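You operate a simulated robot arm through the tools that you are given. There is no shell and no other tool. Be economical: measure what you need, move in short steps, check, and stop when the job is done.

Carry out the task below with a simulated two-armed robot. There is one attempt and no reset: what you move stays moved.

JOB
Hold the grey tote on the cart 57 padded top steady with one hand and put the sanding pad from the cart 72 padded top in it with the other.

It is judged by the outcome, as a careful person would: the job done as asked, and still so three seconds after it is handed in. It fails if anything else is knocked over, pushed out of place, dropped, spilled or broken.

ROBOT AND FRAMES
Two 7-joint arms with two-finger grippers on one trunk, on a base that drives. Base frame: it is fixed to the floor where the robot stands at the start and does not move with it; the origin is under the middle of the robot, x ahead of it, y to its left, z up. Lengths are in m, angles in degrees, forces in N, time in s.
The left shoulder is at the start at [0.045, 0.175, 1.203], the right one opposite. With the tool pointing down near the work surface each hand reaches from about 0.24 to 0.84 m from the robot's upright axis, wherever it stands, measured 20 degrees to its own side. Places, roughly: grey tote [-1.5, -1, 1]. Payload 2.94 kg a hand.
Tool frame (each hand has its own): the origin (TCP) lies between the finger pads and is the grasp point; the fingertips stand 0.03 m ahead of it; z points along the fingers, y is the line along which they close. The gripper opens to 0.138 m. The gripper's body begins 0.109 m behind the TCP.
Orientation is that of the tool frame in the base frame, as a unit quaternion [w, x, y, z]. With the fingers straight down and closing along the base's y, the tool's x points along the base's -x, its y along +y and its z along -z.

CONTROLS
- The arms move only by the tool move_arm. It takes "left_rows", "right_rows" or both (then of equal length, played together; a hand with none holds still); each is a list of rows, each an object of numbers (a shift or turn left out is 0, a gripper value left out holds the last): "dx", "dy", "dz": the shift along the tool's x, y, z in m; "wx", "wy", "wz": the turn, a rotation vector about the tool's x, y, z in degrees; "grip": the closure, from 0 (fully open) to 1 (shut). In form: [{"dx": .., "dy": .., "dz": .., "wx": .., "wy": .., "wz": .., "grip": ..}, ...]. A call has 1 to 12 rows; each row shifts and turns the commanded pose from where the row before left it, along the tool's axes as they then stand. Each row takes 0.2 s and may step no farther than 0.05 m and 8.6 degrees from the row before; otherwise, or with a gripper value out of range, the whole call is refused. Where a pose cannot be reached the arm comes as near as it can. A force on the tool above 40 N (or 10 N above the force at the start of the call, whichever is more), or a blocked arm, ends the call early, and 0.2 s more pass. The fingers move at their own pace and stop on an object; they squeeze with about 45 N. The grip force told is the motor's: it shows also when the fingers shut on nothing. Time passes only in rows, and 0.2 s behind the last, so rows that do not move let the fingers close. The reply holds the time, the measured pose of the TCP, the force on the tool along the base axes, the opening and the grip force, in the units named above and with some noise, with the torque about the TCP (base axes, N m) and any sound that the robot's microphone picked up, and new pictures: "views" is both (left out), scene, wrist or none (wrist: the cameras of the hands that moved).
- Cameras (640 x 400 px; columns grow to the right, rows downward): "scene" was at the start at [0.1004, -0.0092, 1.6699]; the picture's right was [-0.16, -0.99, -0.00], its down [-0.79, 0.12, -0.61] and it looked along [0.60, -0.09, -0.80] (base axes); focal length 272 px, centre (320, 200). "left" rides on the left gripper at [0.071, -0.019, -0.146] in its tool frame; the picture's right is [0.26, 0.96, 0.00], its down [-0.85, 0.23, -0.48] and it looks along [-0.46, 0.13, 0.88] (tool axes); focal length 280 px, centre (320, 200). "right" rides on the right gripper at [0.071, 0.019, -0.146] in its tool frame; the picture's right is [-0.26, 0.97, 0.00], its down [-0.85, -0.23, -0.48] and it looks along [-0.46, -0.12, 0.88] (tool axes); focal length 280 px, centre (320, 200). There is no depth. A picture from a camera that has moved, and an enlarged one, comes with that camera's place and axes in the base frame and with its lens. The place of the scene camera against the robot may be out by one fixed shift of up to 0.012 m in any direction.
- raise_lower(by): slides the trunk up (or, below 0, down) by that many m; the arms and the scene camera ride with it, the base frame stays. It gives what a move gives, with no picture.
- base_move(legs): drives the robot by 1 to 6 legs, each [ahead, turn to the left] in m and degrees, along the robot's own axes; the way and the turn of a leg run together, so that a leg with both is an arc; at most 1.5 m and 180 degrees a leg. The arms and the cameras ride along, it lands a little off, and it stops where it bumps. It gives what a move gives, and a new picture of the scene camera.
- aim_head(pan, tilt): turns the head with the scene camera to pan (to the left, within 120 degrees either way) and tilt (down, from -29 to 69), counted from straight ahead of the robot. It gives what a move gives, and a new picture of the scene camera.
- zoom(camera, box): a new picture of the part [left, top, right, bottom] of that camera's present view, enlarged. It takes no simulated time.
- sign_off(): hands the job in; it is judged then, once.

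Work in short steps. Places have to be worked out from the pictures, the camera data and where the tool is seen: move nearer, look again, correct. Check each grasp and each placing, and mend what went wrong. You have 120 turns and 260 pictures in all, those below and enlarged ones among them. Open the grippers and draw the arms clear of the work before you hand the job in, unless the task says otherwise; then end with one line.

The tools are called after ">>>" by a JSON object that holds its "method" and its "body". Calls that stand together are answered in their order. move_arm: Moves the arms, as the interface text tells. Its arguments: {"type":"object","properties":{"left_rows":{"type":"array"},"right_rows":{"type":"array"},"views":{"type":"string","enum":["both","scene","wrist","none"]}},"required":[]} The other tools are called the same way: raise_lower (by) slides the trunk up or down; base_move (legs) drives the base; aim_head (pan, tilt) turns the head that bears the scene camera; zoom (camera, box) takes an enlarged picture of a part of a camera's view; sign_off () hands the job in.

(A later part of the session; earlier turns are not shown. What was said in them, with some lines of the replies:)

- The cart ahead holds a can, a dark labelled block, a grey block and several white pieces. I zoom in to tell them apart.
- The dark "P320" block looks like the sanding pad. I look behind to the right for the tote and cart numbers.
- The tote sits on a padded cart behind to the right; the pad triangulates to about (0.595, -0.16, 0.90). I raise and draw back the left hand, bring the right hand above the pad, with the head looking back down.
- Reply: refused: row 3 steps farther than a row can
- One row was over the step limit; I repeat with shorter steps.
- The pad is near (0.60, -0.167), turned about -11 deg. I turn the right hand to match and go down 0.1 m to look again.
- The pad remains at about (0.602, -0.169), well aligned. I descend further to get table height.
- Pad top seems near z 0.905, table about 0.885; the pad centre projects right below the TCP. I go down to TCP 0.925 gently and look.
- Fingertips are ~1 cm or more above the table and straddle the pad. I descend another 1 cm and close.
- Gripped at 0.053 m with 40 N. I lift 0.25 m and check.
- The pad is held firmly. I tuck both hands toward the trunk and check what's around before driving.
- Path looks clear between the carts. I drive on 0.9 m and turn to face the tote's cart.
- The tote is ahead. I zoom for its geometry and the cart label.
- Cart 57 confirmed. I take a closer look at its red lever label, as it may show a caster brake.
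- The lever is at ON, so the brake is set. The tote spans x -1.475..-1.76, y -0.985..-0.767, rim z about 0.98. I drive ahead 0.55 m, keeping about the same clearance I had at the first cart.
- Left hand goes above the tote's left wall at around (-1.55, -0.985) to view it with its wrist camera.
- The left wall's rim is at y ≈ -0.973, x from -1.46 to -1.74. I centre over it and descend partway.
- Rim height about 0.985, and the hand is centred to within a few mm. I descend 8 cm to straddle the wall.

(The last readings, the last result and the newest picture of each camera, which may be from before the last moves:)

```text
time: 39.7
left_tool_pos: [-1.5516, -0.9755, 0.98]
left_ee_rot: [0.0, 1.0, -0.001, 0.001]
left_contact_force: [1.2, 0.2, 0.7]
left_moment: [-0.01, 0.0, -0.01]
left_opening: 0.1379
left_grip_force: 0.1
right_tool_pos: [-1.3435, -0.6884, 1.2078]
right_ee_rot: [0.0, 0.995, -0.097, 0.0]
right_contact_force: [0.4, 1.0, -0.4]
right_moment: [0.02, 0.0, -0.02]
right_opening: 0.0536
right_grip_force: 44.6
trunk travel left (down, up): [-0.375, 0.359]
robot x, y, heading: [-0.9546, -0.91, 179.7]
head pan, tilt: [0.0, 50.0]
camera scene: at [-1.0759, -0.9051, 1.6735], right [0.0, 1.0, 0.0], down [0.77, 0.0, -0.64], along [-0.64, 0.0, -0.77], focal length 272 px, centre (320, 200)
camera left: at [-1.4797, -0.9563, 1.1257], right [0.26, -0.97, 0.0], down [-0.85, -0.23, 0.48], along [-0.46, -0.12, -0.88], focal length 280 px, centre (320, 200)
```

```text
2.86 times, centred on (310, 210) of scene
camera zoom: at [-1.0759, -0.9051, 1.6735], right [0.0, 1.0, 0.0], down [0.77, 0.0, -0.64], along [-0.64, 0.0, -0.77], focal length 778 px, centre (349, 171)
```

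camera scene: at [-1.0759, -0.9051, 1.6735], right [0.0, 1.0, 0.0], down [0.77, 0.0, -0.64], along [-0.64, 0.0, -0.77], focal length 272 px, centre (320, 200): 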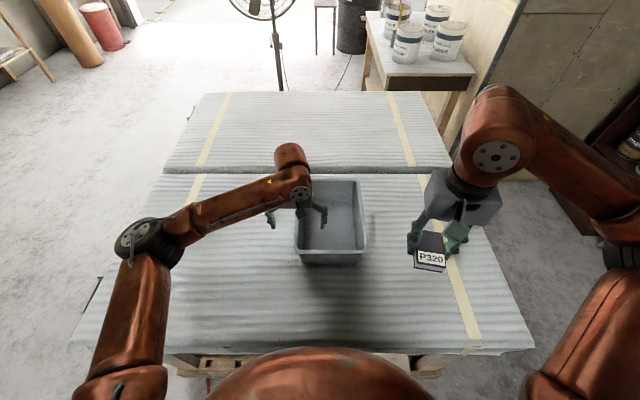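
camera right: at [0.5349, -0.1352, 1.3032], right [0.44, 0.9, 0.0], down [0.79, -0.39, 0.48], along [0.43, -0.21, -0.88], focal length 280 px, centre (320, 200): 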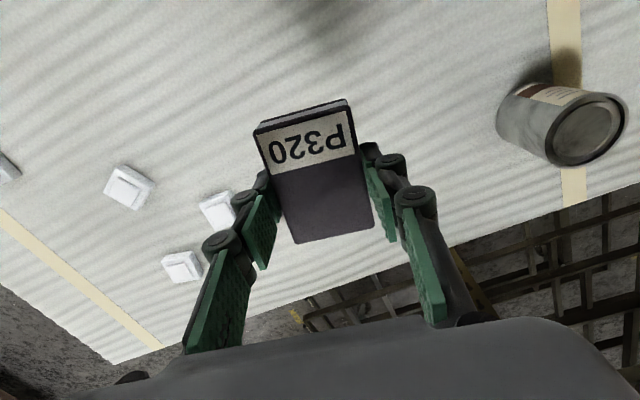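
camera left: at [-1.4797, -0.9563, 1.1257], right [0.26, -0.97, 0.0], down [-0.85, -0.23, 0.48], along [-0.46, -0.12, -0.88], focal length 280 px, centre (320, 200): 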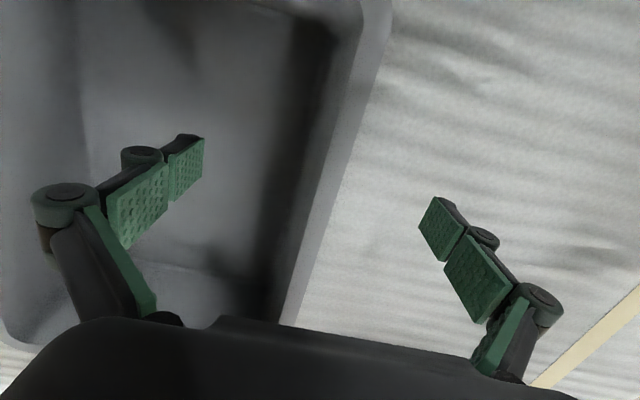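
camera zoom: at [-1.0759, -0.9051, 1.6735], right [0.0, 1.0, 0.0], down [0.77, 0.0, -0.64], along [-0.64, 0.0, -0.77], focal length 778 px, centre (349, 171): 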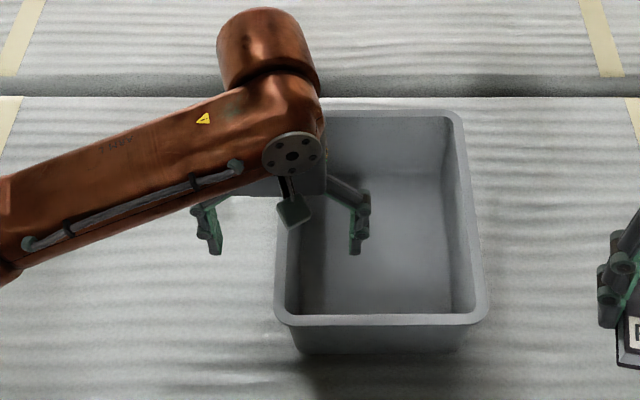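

Straddling well, wall nearly centred. I close the left hand gradually on it.

>>> {"method": "move_arm", "body": {"left_rows": [{"dy": -0.003, "grip": 0.3}, {"grip": 0.5}, {"grip": 0.65}, {"grip": 0.8}, {"grip": 0.85}, {"grip": 0.9}, {"grip": 1}, {"grip": 1}, {"grip": 1}]}}

>>> {"method": "zoom", "body": {"camera": "scene", "box": [230, 140, 390, 280]}}

```text
time: 41.7
left_tool_pos: [-1.5509, -0.9731, 0.9804]
left_ee_rot: [-0.001, 1.0, 0.0, 0.0]
left_contact_force: [-0.7, -0.2, 1.8]
left_moment: [0.98, -0.57, 0.13]
left_opening: 0.0063
left_grip_force: 27.8
right_tool_pos: [-1.3432, -0.6894, 1.2075]
right_ee_rot: [0.0, 0.995, -0.097, 0.0]
right_contact_force: [-0.7, -0.1, -0.4]
right_moment: [0.01, 0.03, 0.0]
right_opening: 0.0532
right_grip_force: 44.4
trunk travel left (down, up): [-0.375, 0.359]
robot x, y, heading: [-0.9559, -0.909, 180.1]
head pan, tilt: [0.0, 50.0]
camera scene: at [-1.076, -0.9053, 1.6735], right [0.0, 1.0, 0.0], down [0.77, 0.0, -0.64], along [-0.64, 0.0, -0.77], focal length 272 px, centre (320, 200)
camera left: at [-1.4791, -0.9536, 1.1261], right [0.26, -0.97, 0.0], down [-0.85, -0.23, 0.48], along [-0.46, -0.12, -0.88], focal length 280 px, centre (320, 200)
```

scene: 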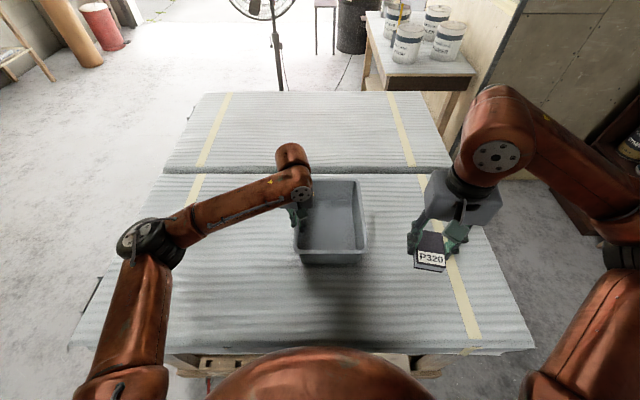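
left: 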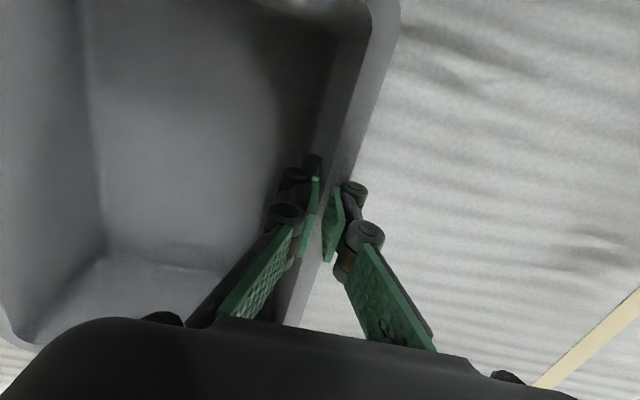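

```text
2.86 times, centred on (310, 210) of scene
camera zoom: at [-1.076, -0.9053, 1.6735], right [0.0, 1.0, 0.0], down [0.77, 0.0, -0.64], along [-0.64, 0.0, -0.77], focal length 778 px, centre (349, 171)
```

zoom: 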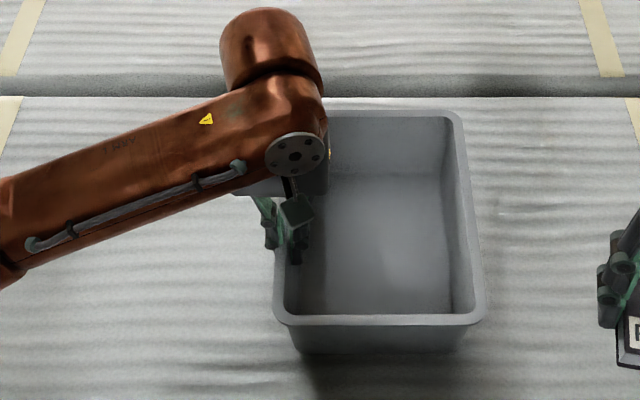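

Left hand grips the tote wall (6 mm, 28 N) and the tote has not shifted. I bring the right hand over the tote's far-right interior at about (-1.66, -0.85), squared to it.

>>> {"method": "move_arm", "body": {"right_rows": [{"wz": -5.5}, {"wz": -5.7}, {"dx": -0.04}, {"dx": -0.04}, {"dx": -0.04, "dy": 0.015}, {"dx": -0.04, "dy": 0.025}, {"dx": -0.04, "dy": 0.025}, {"dx": -0.04, "dy": 0.025}, {"dx": -0.04, "dy": 0.028}, {"dx": -0.037, "dy": 0.03}, {"dy": 0.012}, {}]}}

>>> {"method": "zoom", "body": {"camera": "scene", "box": [230, 140, 390, 280]}}

```text
time: 44.3
left_tool_pos: [-1.549, -0.9737, 0.9798]
left_ee_rot: [0.0, 1.0, 0.0, -0.001]
left_contact_force: [0.7, -0.1, 4.4]
left_moment: [1.18, 0.0, 0.15]
left_opening: 0.0058
left_grip_force: 32.6
right_tool_pos: [-1.6608, -0.8523, 1.207]
right_ee_rot: [0.0, 1.0, 0.001, 0.0]
right_contact_force: [0.5, -0.3, 0.1]
right_moment: [0.04, -0.02, -0.03]
right_opening: 0.0532
right_grip_force: 45.1
trunk travel left (down, up): [-0.375, 0.359]
robot x, y, heading: [-0.9531, -0.9057, 180.1]
head pan, tilt: [0.0, 50.0]
camera scene: at [-1.0759, -0.9066, 1.6734], right [0.0, 1.0, 0.0], down [0.77, 0.0, -0.64], along [-0.64, 0.0, -0.77], focal length 272 px, centre (320, 200)
camera right: at [-1.5897, -0.8707, 1.3527], right [-0.26, -0.97, 0.0], down [-0.85, 0.23, 0.48], along [-0.46, 0.12, -0.88], focal length 280 px, centre (320, 200)
```

scene: 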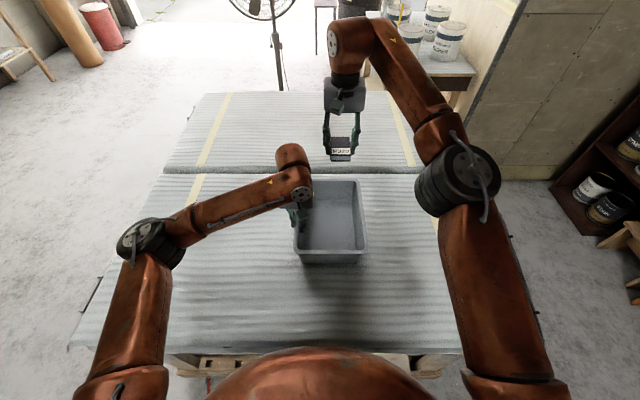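
right: 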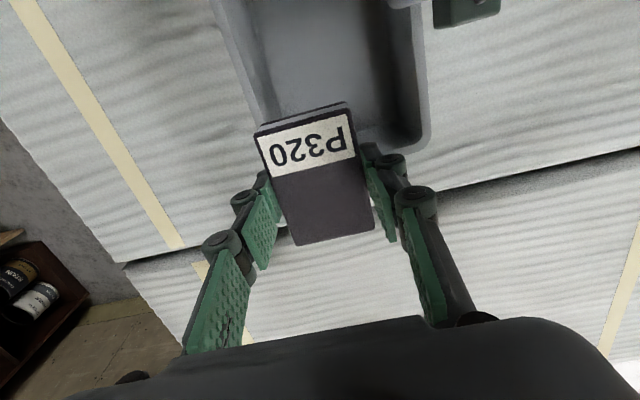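

```text
2.86 times, centred on (310, 210) of scene
camera zoom: at [-1.0759, -0.9066, 1.6734], right [0.0, 1.0, 0.0], down [0.77, 0.0, -0.64], along [-0.64, 0.0, -0.77], focal length 778 px, centre (349, 171)
```

zoom: 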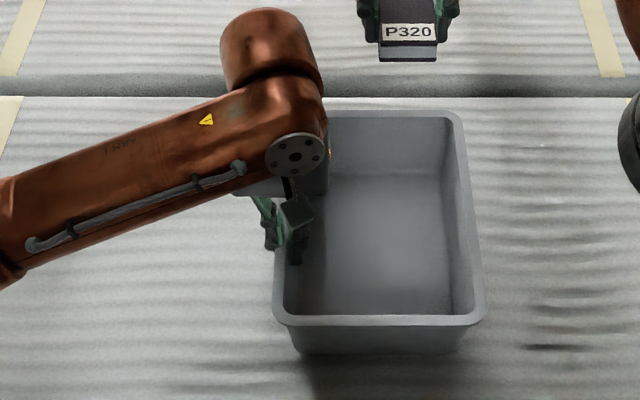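

I fine-adjust to (-1.65, -0.862) and lower until the pad is just at rim level, then look.

>>> {"method": "move_arm", "body": {"right_rows": [{"dx": 0.011, "dy": 0.01, "dz": 0.03}, {"dz": 0.045}, {"dz": 0.045}, {"dz": 0.04}, {"dz": 0.03}, {}]}}

>>> {"method": "zoom", "body": {"camera": "scene", "box": [230, 140, 390, 280]}}

```text
time: 45.7
left_tool_pos: [-1.5508, -0.9728, 0.9803]
left_ee_rot: [0.001, 1.0, 0.0, 0.0]
left_contact_force: [-1.2, -0.4, 4.1]
left_moment: [0.98, -0.06, 0.09]
left_opening: 0.0061
left_grip_force: 33.3
right_tool_pos: [-1.6491, -0.861, 1.0159]
right_ee_rot: [0.001, 1.0, 0.001, 0.001]
right_contact_force: [0.6, -0.2, -0.8]
right_moment: [0.02, 0.0, -0.01]
right_opening: 0.0535
right_grip_force: 44.9
trunk travel left (down, up): [-0.375, 0.359]
robot x, y, heading: [-0.957, -0.9074, 180.0]
head pan, tilt: [0.0, 50.0]
camera scene: at [-1.0759, -0.9058, 1.6735], right [0.0, 1.0, 0.0], down [0.77, 0.0, -0.64], along [-0.64, 0.0, -0.77], focal length 272 px, centre (320, 200)
camera right: at [-1.5782, -0.8797, 1.1626], right [-0.26, -0.97, 0.0], down [-0.85, 0.23, 0.48], along [-0.46, 0.12, -0.88], focal length 280 px, centre (320, 200)
```

scene: 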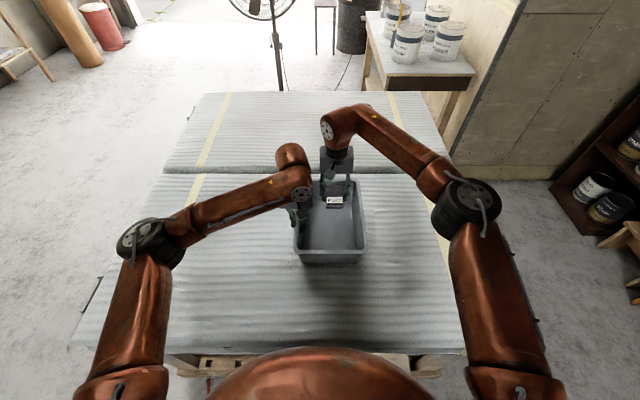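
right: 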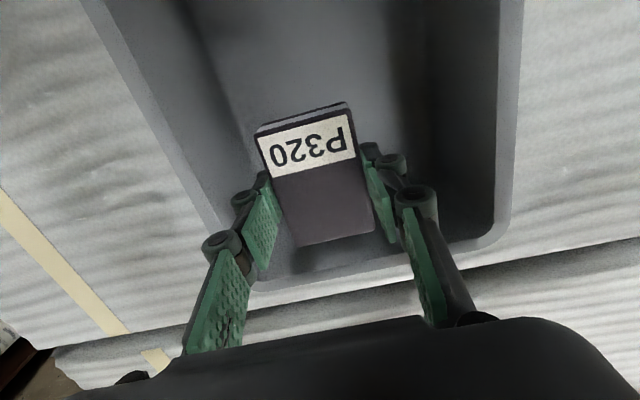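

```text
2.86 times, centred on (310, 210) of scene
camera zoom: at [-1.0759, -0.9058, 1.6735], right [0.0, 1.0, 0.0], down [0.77, 0.0, -0.64], along [-0.64, 0.0, -0.77], focal length 778 px, centre (349, 171)
```

zoom: 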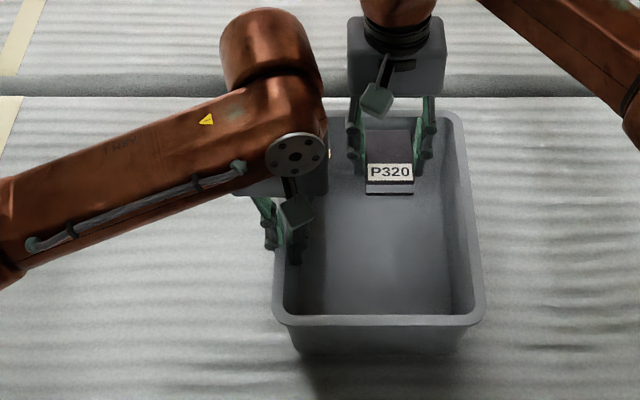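

Pad is within the tote outline and clear on all sides. I lower slowly toward the floor.

>>> {"method": "move_arm", "body": {"right_rows": [{"dz": 0.03}, {"dz": 0.03}, {"dz": 0.012}, {"dz": 0.006}, {}]}}

>>> {"method": "zoom", "body": {"camera": "scene", "box": [270, 160, 380, 260]}}

```text
time: 46.9
left_tool_pos: [-1.5508, -0.9739, 0.981]
left_ee_rot: [0.0, 1.0, -0.001, 0.0]
left_contact_force: [0.1, 1.1, 3.5]
left_moment: [1.0, -0.04, 0.06]
left_opening: 0.0056
left_grip_force: 32.8
right_tool_pos: [-1.65, -0.8597, 0.9382]
right_ee_rot: [0.0, 1.0, 0.001, 0.0]
right_contact_force: [0.2, 0.4, 0.0]
right_moment: [-0.04, -0.05, 0.02]
right_opening: 0.0535
right_grip_force: 44.4
trunk travel left (down, up): [-0.375, 0.359]
robot x, y, heading: [-0.9524, -0.9095, 179.8]
head pan, tilt: [0.0, 50.0]
camera scene: at [-1.0759, -0.9057, 1.6735], right [0.0, 1.0, 0.0], down [0.77, 0.0, -0.64], along [-0.64, 0.0, -0.77], focal length 272 px, centre (320, 200)
camera right: at [-1.5784, -0.8781, 1.0852], right [-0.26, -0.97, 0.0], down [-0.85, 0.23, 0.48], along [-0.46, 0.12, -0.88], focal length 280 px, centre (320, 200)
```

scene: 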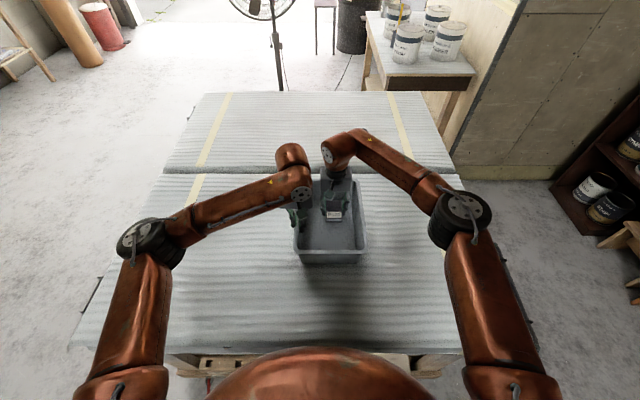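
right: 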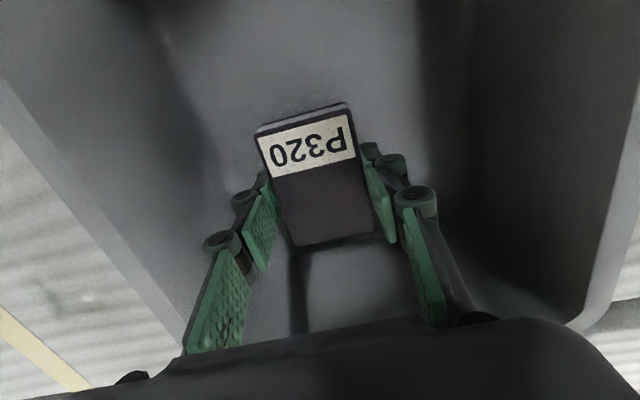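

```text
4.00 times, centred on (325, 210) of scene
camera zoom: at [-1.0759, -0.9057, 1.6735], right [0.0, 1.0, 0.0], down [0.77, 0.0, -0.64], along [-0.64, 0.0, -0.77], focal length 1089 px, centre (300, 160)
```

zoom: 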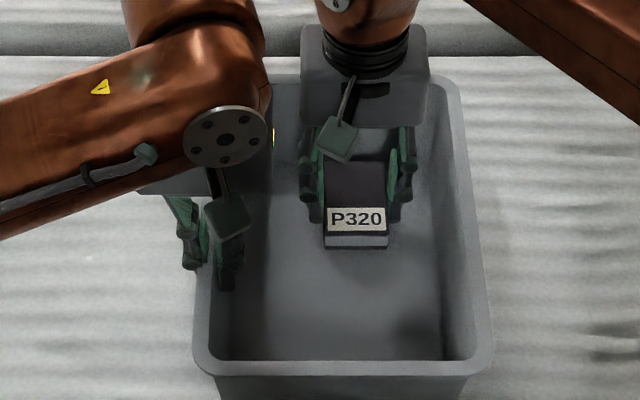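

Not touching yet. I go down in 3 mm steps until contact force appears.

>>> {"method": "move_arm", "body": {"right_rows": [{"dz": 0.004}, {"dz": 0.004}, {"dz": 0.003}, {}], "views": "none"}}

```text
time: 47.9
left_tool_pos: [-1.5502, -0.9734, 0.9809]
left_ee_rot: [0.0, 1.0, 0.001, 0.0]
left_contact_force: [-0.7, 0.8, 2.7]
left_moment: [1.01, -0.03, 0.12]
left_opening: 0.0061
left_grip_force: 32.8
right_tool_pos: [-1.6493, -0.8592, 0.9282]
right_ee_rot: [0.001, 1.0, 0.001, 0.0]
right_contact_force: [-0.8, 0.2, -0.1]
right_moment: [0.02, 0.01, -0.01]
right_opening: 0.0533
right_grip_force: 44.8
trunk travel left (down, up): [-0.375, 0.359]
robot x, y, heading: [-0.9553, -0.9101, 179.9]
head pan, tilt: [0.0, 50.0]
```

No contact yet; a few more small steps.

>>> {"method": "move_arm", "body": {"right_rows": [{"dz": 0.003}, {"dz": 0.003}, {}], "views": "none"}}

```text
time: 48.7
left_tool_pos: [-1.5503, -0.9734, 0.9811]
left_ee_rot: [0.0, 1.0, 0.0, 0.0]
left_contact_force: [-2.4, 0.2, 1.1]
left_moment: [1.04, -0.03, 0.12]
left_opening: 0.0058
left_grip_force: 32.7
right_tool_pos: [-1.6498, -0.8592, 0.9236]
right_ee_rot: [0.0, 1.0, 0.002, 0.0]
right_contact_force: [1.2, 0.4, 3.0]
right_moment: [-0.13, -0.03, 0.04]
right_opening: 0.0532
right_grip_force: 45.1
trunk travel left (down, up): [-0.375, 0.359]
robot x, y, heading: [-0.9582, -0.9059, 179.9]
head pan, tilt: [0.0, 50.0]
```

Light contact (3 N): the pad rests on the tote floor. I open the right fingers moderately, while the left keeps holding.

>>> {"method": "move_arm", "body": {"right_rows": [{"grip": 0.5}, {"grip": 0.45}, {"grip": 0.42}, {}], "views": "wrist"}}

```text
time: 49.7
left_tool_pos: [-1.5504, -0.9734, 0.9804]
left_ee_rot: [0.0, 1.0, 0.0, 0.0]
left_contact_force: [-1.0, 0.6, 3.6]
left_moment: [1.04, 0.01, 0.11]
left_opening: 0.006
left_grip_force: 32.5
right_tool_pos: [-1.6508, -0.8599, 0.9205]
right_ee_rot: [0.0, 1.0, 0.001, -0.001]
right_contact_force: [-0.1, -0.3, -0.4]
right_moment: [0.02, -0.02, 0.02]
right_opening: 0.08
right_grip_force: 0.0
trunk travel left (down, up): [-0.375, 0.359]
robot x, y, heading: [-0.9518, -0.9085, 179.8]
head pan, tilt: [0.0, 50.0]
camera right: at [-1.5786, -0.8779, 1.0682], right [-0.26, -0.97, 0.0], down [-0.85, 0.23, 0.48], along [-0.46, 0.12, -0.88], focal length 280 px, centre (320, 200)
```

right: 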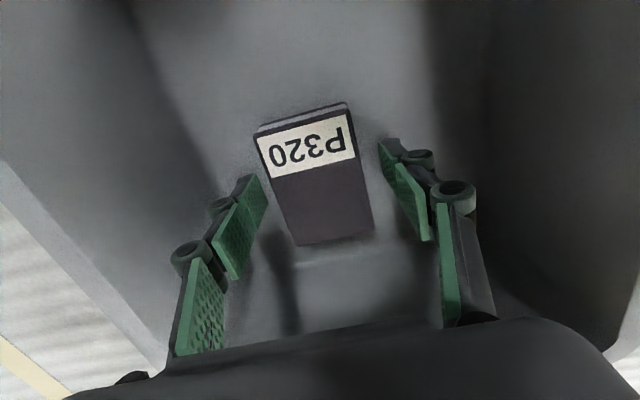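

The pad is free and lying flat. I raise the right hand straight up, then back toward the right.

>>> {"method": "move_arm", "body": {"right_rows": [{"dz": -0.03}, {"dz": -0.04}, {"dz": -0.045}, {"dz": -0.045}, {"dz": -0.045}, {"dz": -0.045}, {"dz": -0.03, "dy": -0.03}, {"dy": -0.045}, {"dx": 0.02, "dy": -0.04}, {"dx": 0.04, "dy": -0.02}, {"dx": 0.045}, {"dx": 0.045}], "views": "scene"}}

```text
time: 52.3
left_tool_pos: [-1.55, -0.9731, 0.9804]
left_ee_rot: [0.0, 1.0, -0.001, -0.001]
left_contact_force: [1.5, -1.3, 4.5]
left_moment: [0.96, 0.4, 0.1]
left_opening: 0.0061
left_grip_force: 33.0
right_tool_pos: [-1.4966, -0.7229, 1.2055]
right_ee_rot: [0.0, 1.0, 0.001, 0.0]
right_contact_force: [-0.1, 0.4, -0.1]
right_moment: [-0.04, 0.0, 0.01]
right_opening: 0.0802
right_grip_force: 0.2
trunk travel left (down, up): [-0.375, 0.359]
robot x, y, heading: [-0.9528, -0.9067, 180.0]
head pan, tilt: [0.0, 50.0]
camera scene: at [-1.0749, -0.905, 1.6736], right [0.0, 1.0, 0.0], down [0.77, 0.0, -0.64], along [-0.64, 0.0, -0.77], focal length 272 px, centre (320, 200)
```

scene: 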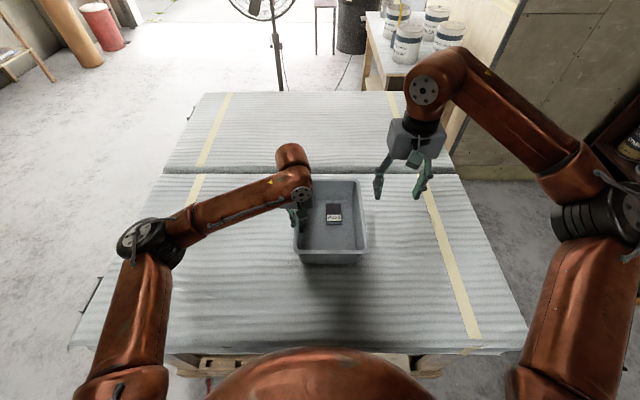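

The pad lies in the tote. I open the left hand moderately and raise it straight up, then draw it back left.

>>> {"method": "move_arm", "body": {"left_rows": [{"grip": 0.8}, {"grip": 0.6}, {"grip": 0.4}, {"grip": 0.4}, {}], "views": "wrist"}}

>>> {"method": "move_arm", "body": {"left_rows": [{"dz": -0.03}, {"dz": -0.04}, {"dz": -0.045}, {"dz": -0.045}, {"dz": -0.045}, {"dz": -0.02, "dy": 0.03}, {"dy": 0.045}, {"dx": 0.04}, {"dx": 0.04}, {"dx": 0.04}], "views": "scene"}}

>>> {"method": "zoom", "body": {"camera": "scene", "box": [270, 150, 390, 280]}}

```text
time: 53.5
left_tool_pos: [-1.5513, -0.9742, 0.98]
left_ee_rot: [0.0, 1.0, 0.0, 0.0]
left_contact_force: [-0.5, 0.5, 0.5]
left_moment: [-0.01, 0.01, 0.01]
left_opening: 0.0828
left_grip_force: 0.0
right_tool_pos: [-1.4993, -0.7239, 1.2028]
right_ee_rot: [0.001, 1.0, 0.0, 0.0]
right_contact_force: [-0.3, -0.8, 1.2]
right_moment: [0.02, 0.0, 0.01]
right_opening: 0.0799
right_grip_force: 0.1
trunk travel left (down, up): [-0.375, 0.359]
robot x, y, heading: [-0.9602, -0.91, 180.1]
head pan, tilt: [0.0, 50.0]
camera left: at [-1.4791, -0.9538, 1.1256], right [0.26, -0.97, 0.0], down [-0.85, -0.23, 0.48], along [-0.46, -0.12, -0.88], focal length 280 px, centre (320, 200)
```

left: 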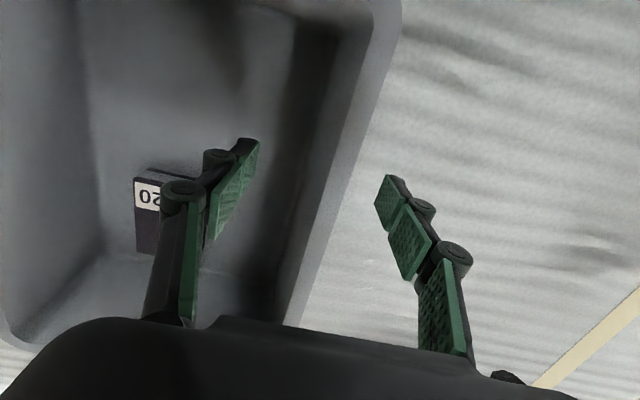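

```text
time: 55.7
left_tool_pos: [-1.4271, -1.0481, 1.2042]
left_ee_rot: [0.0, 1.0, -0.001, -0.001]
left_contact_force: [0.1, 0.3, 0.2]
left_moment: [-0.01, 0.02, 0.0]
left_opening: 0.0828
left_grip_force: 0.1
right_tool_pos: [-1.4975, -0.7225, 1.2043]
right_ee_rot: [0.001, 1.0, 0.001, -0.001]
right_contact_force: [0.2, -0.4, 0.2]
right_moment: [-0.02, 0.06, -0.02]
right_opening: 0.0801
right_grip_force: 0.0
trunk travel left (down, up): [-0.375, 0.359]
robot x, y, heading: [-0.9544, -0.9062, 179.9]
head pan, tilt: [0.0, 50.0]
camera scene: at [-1.0744, -0.9055, 1.6736], right [0.0, 1.0, 0.0], down [0.77, 0.0, -0.64], along [-0.64, 0.0, -0.77], focal length 272 px, centre (320, 200)
```

scene: 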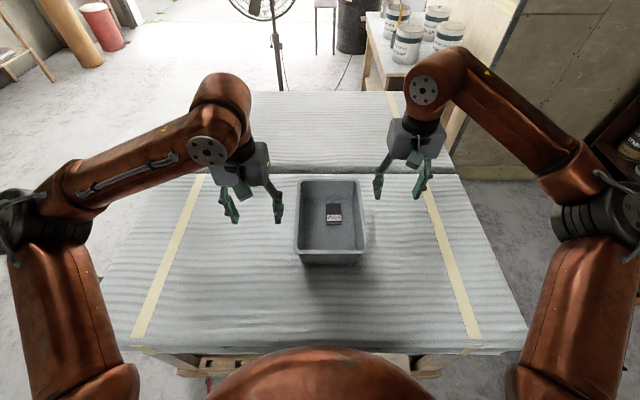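

```text
3.08 times, centred on (330, 215) of scene
camera zoom: at [-1.0744, -0.9055, 1.6736], right [0.0, 1.0, 0.0], down [0.77, 0.0, -0.64], along [-0.64, 0.0, -0.77], focal length 838 px, centre (289, 154)
```

zoom: 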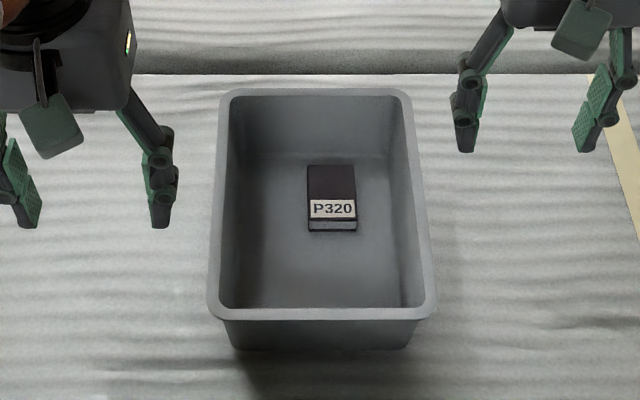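

The pad lies flat in the tote, the tote is where it was, and both hands are open and clear. I hand the job in.

>>> {"method": "sign_off", "body": {}}

```text
The job is handed in.
```

The sanding pad (marked P320) is lying flat in the grey tote on cart 57: the left hand held the tote by its wall while the right hand set the pad down. The tote didn't visibly move, and both hands are open and clear. I confirmed the number on cart 57, but never saw a number on the first cart and took it to be cart 72.
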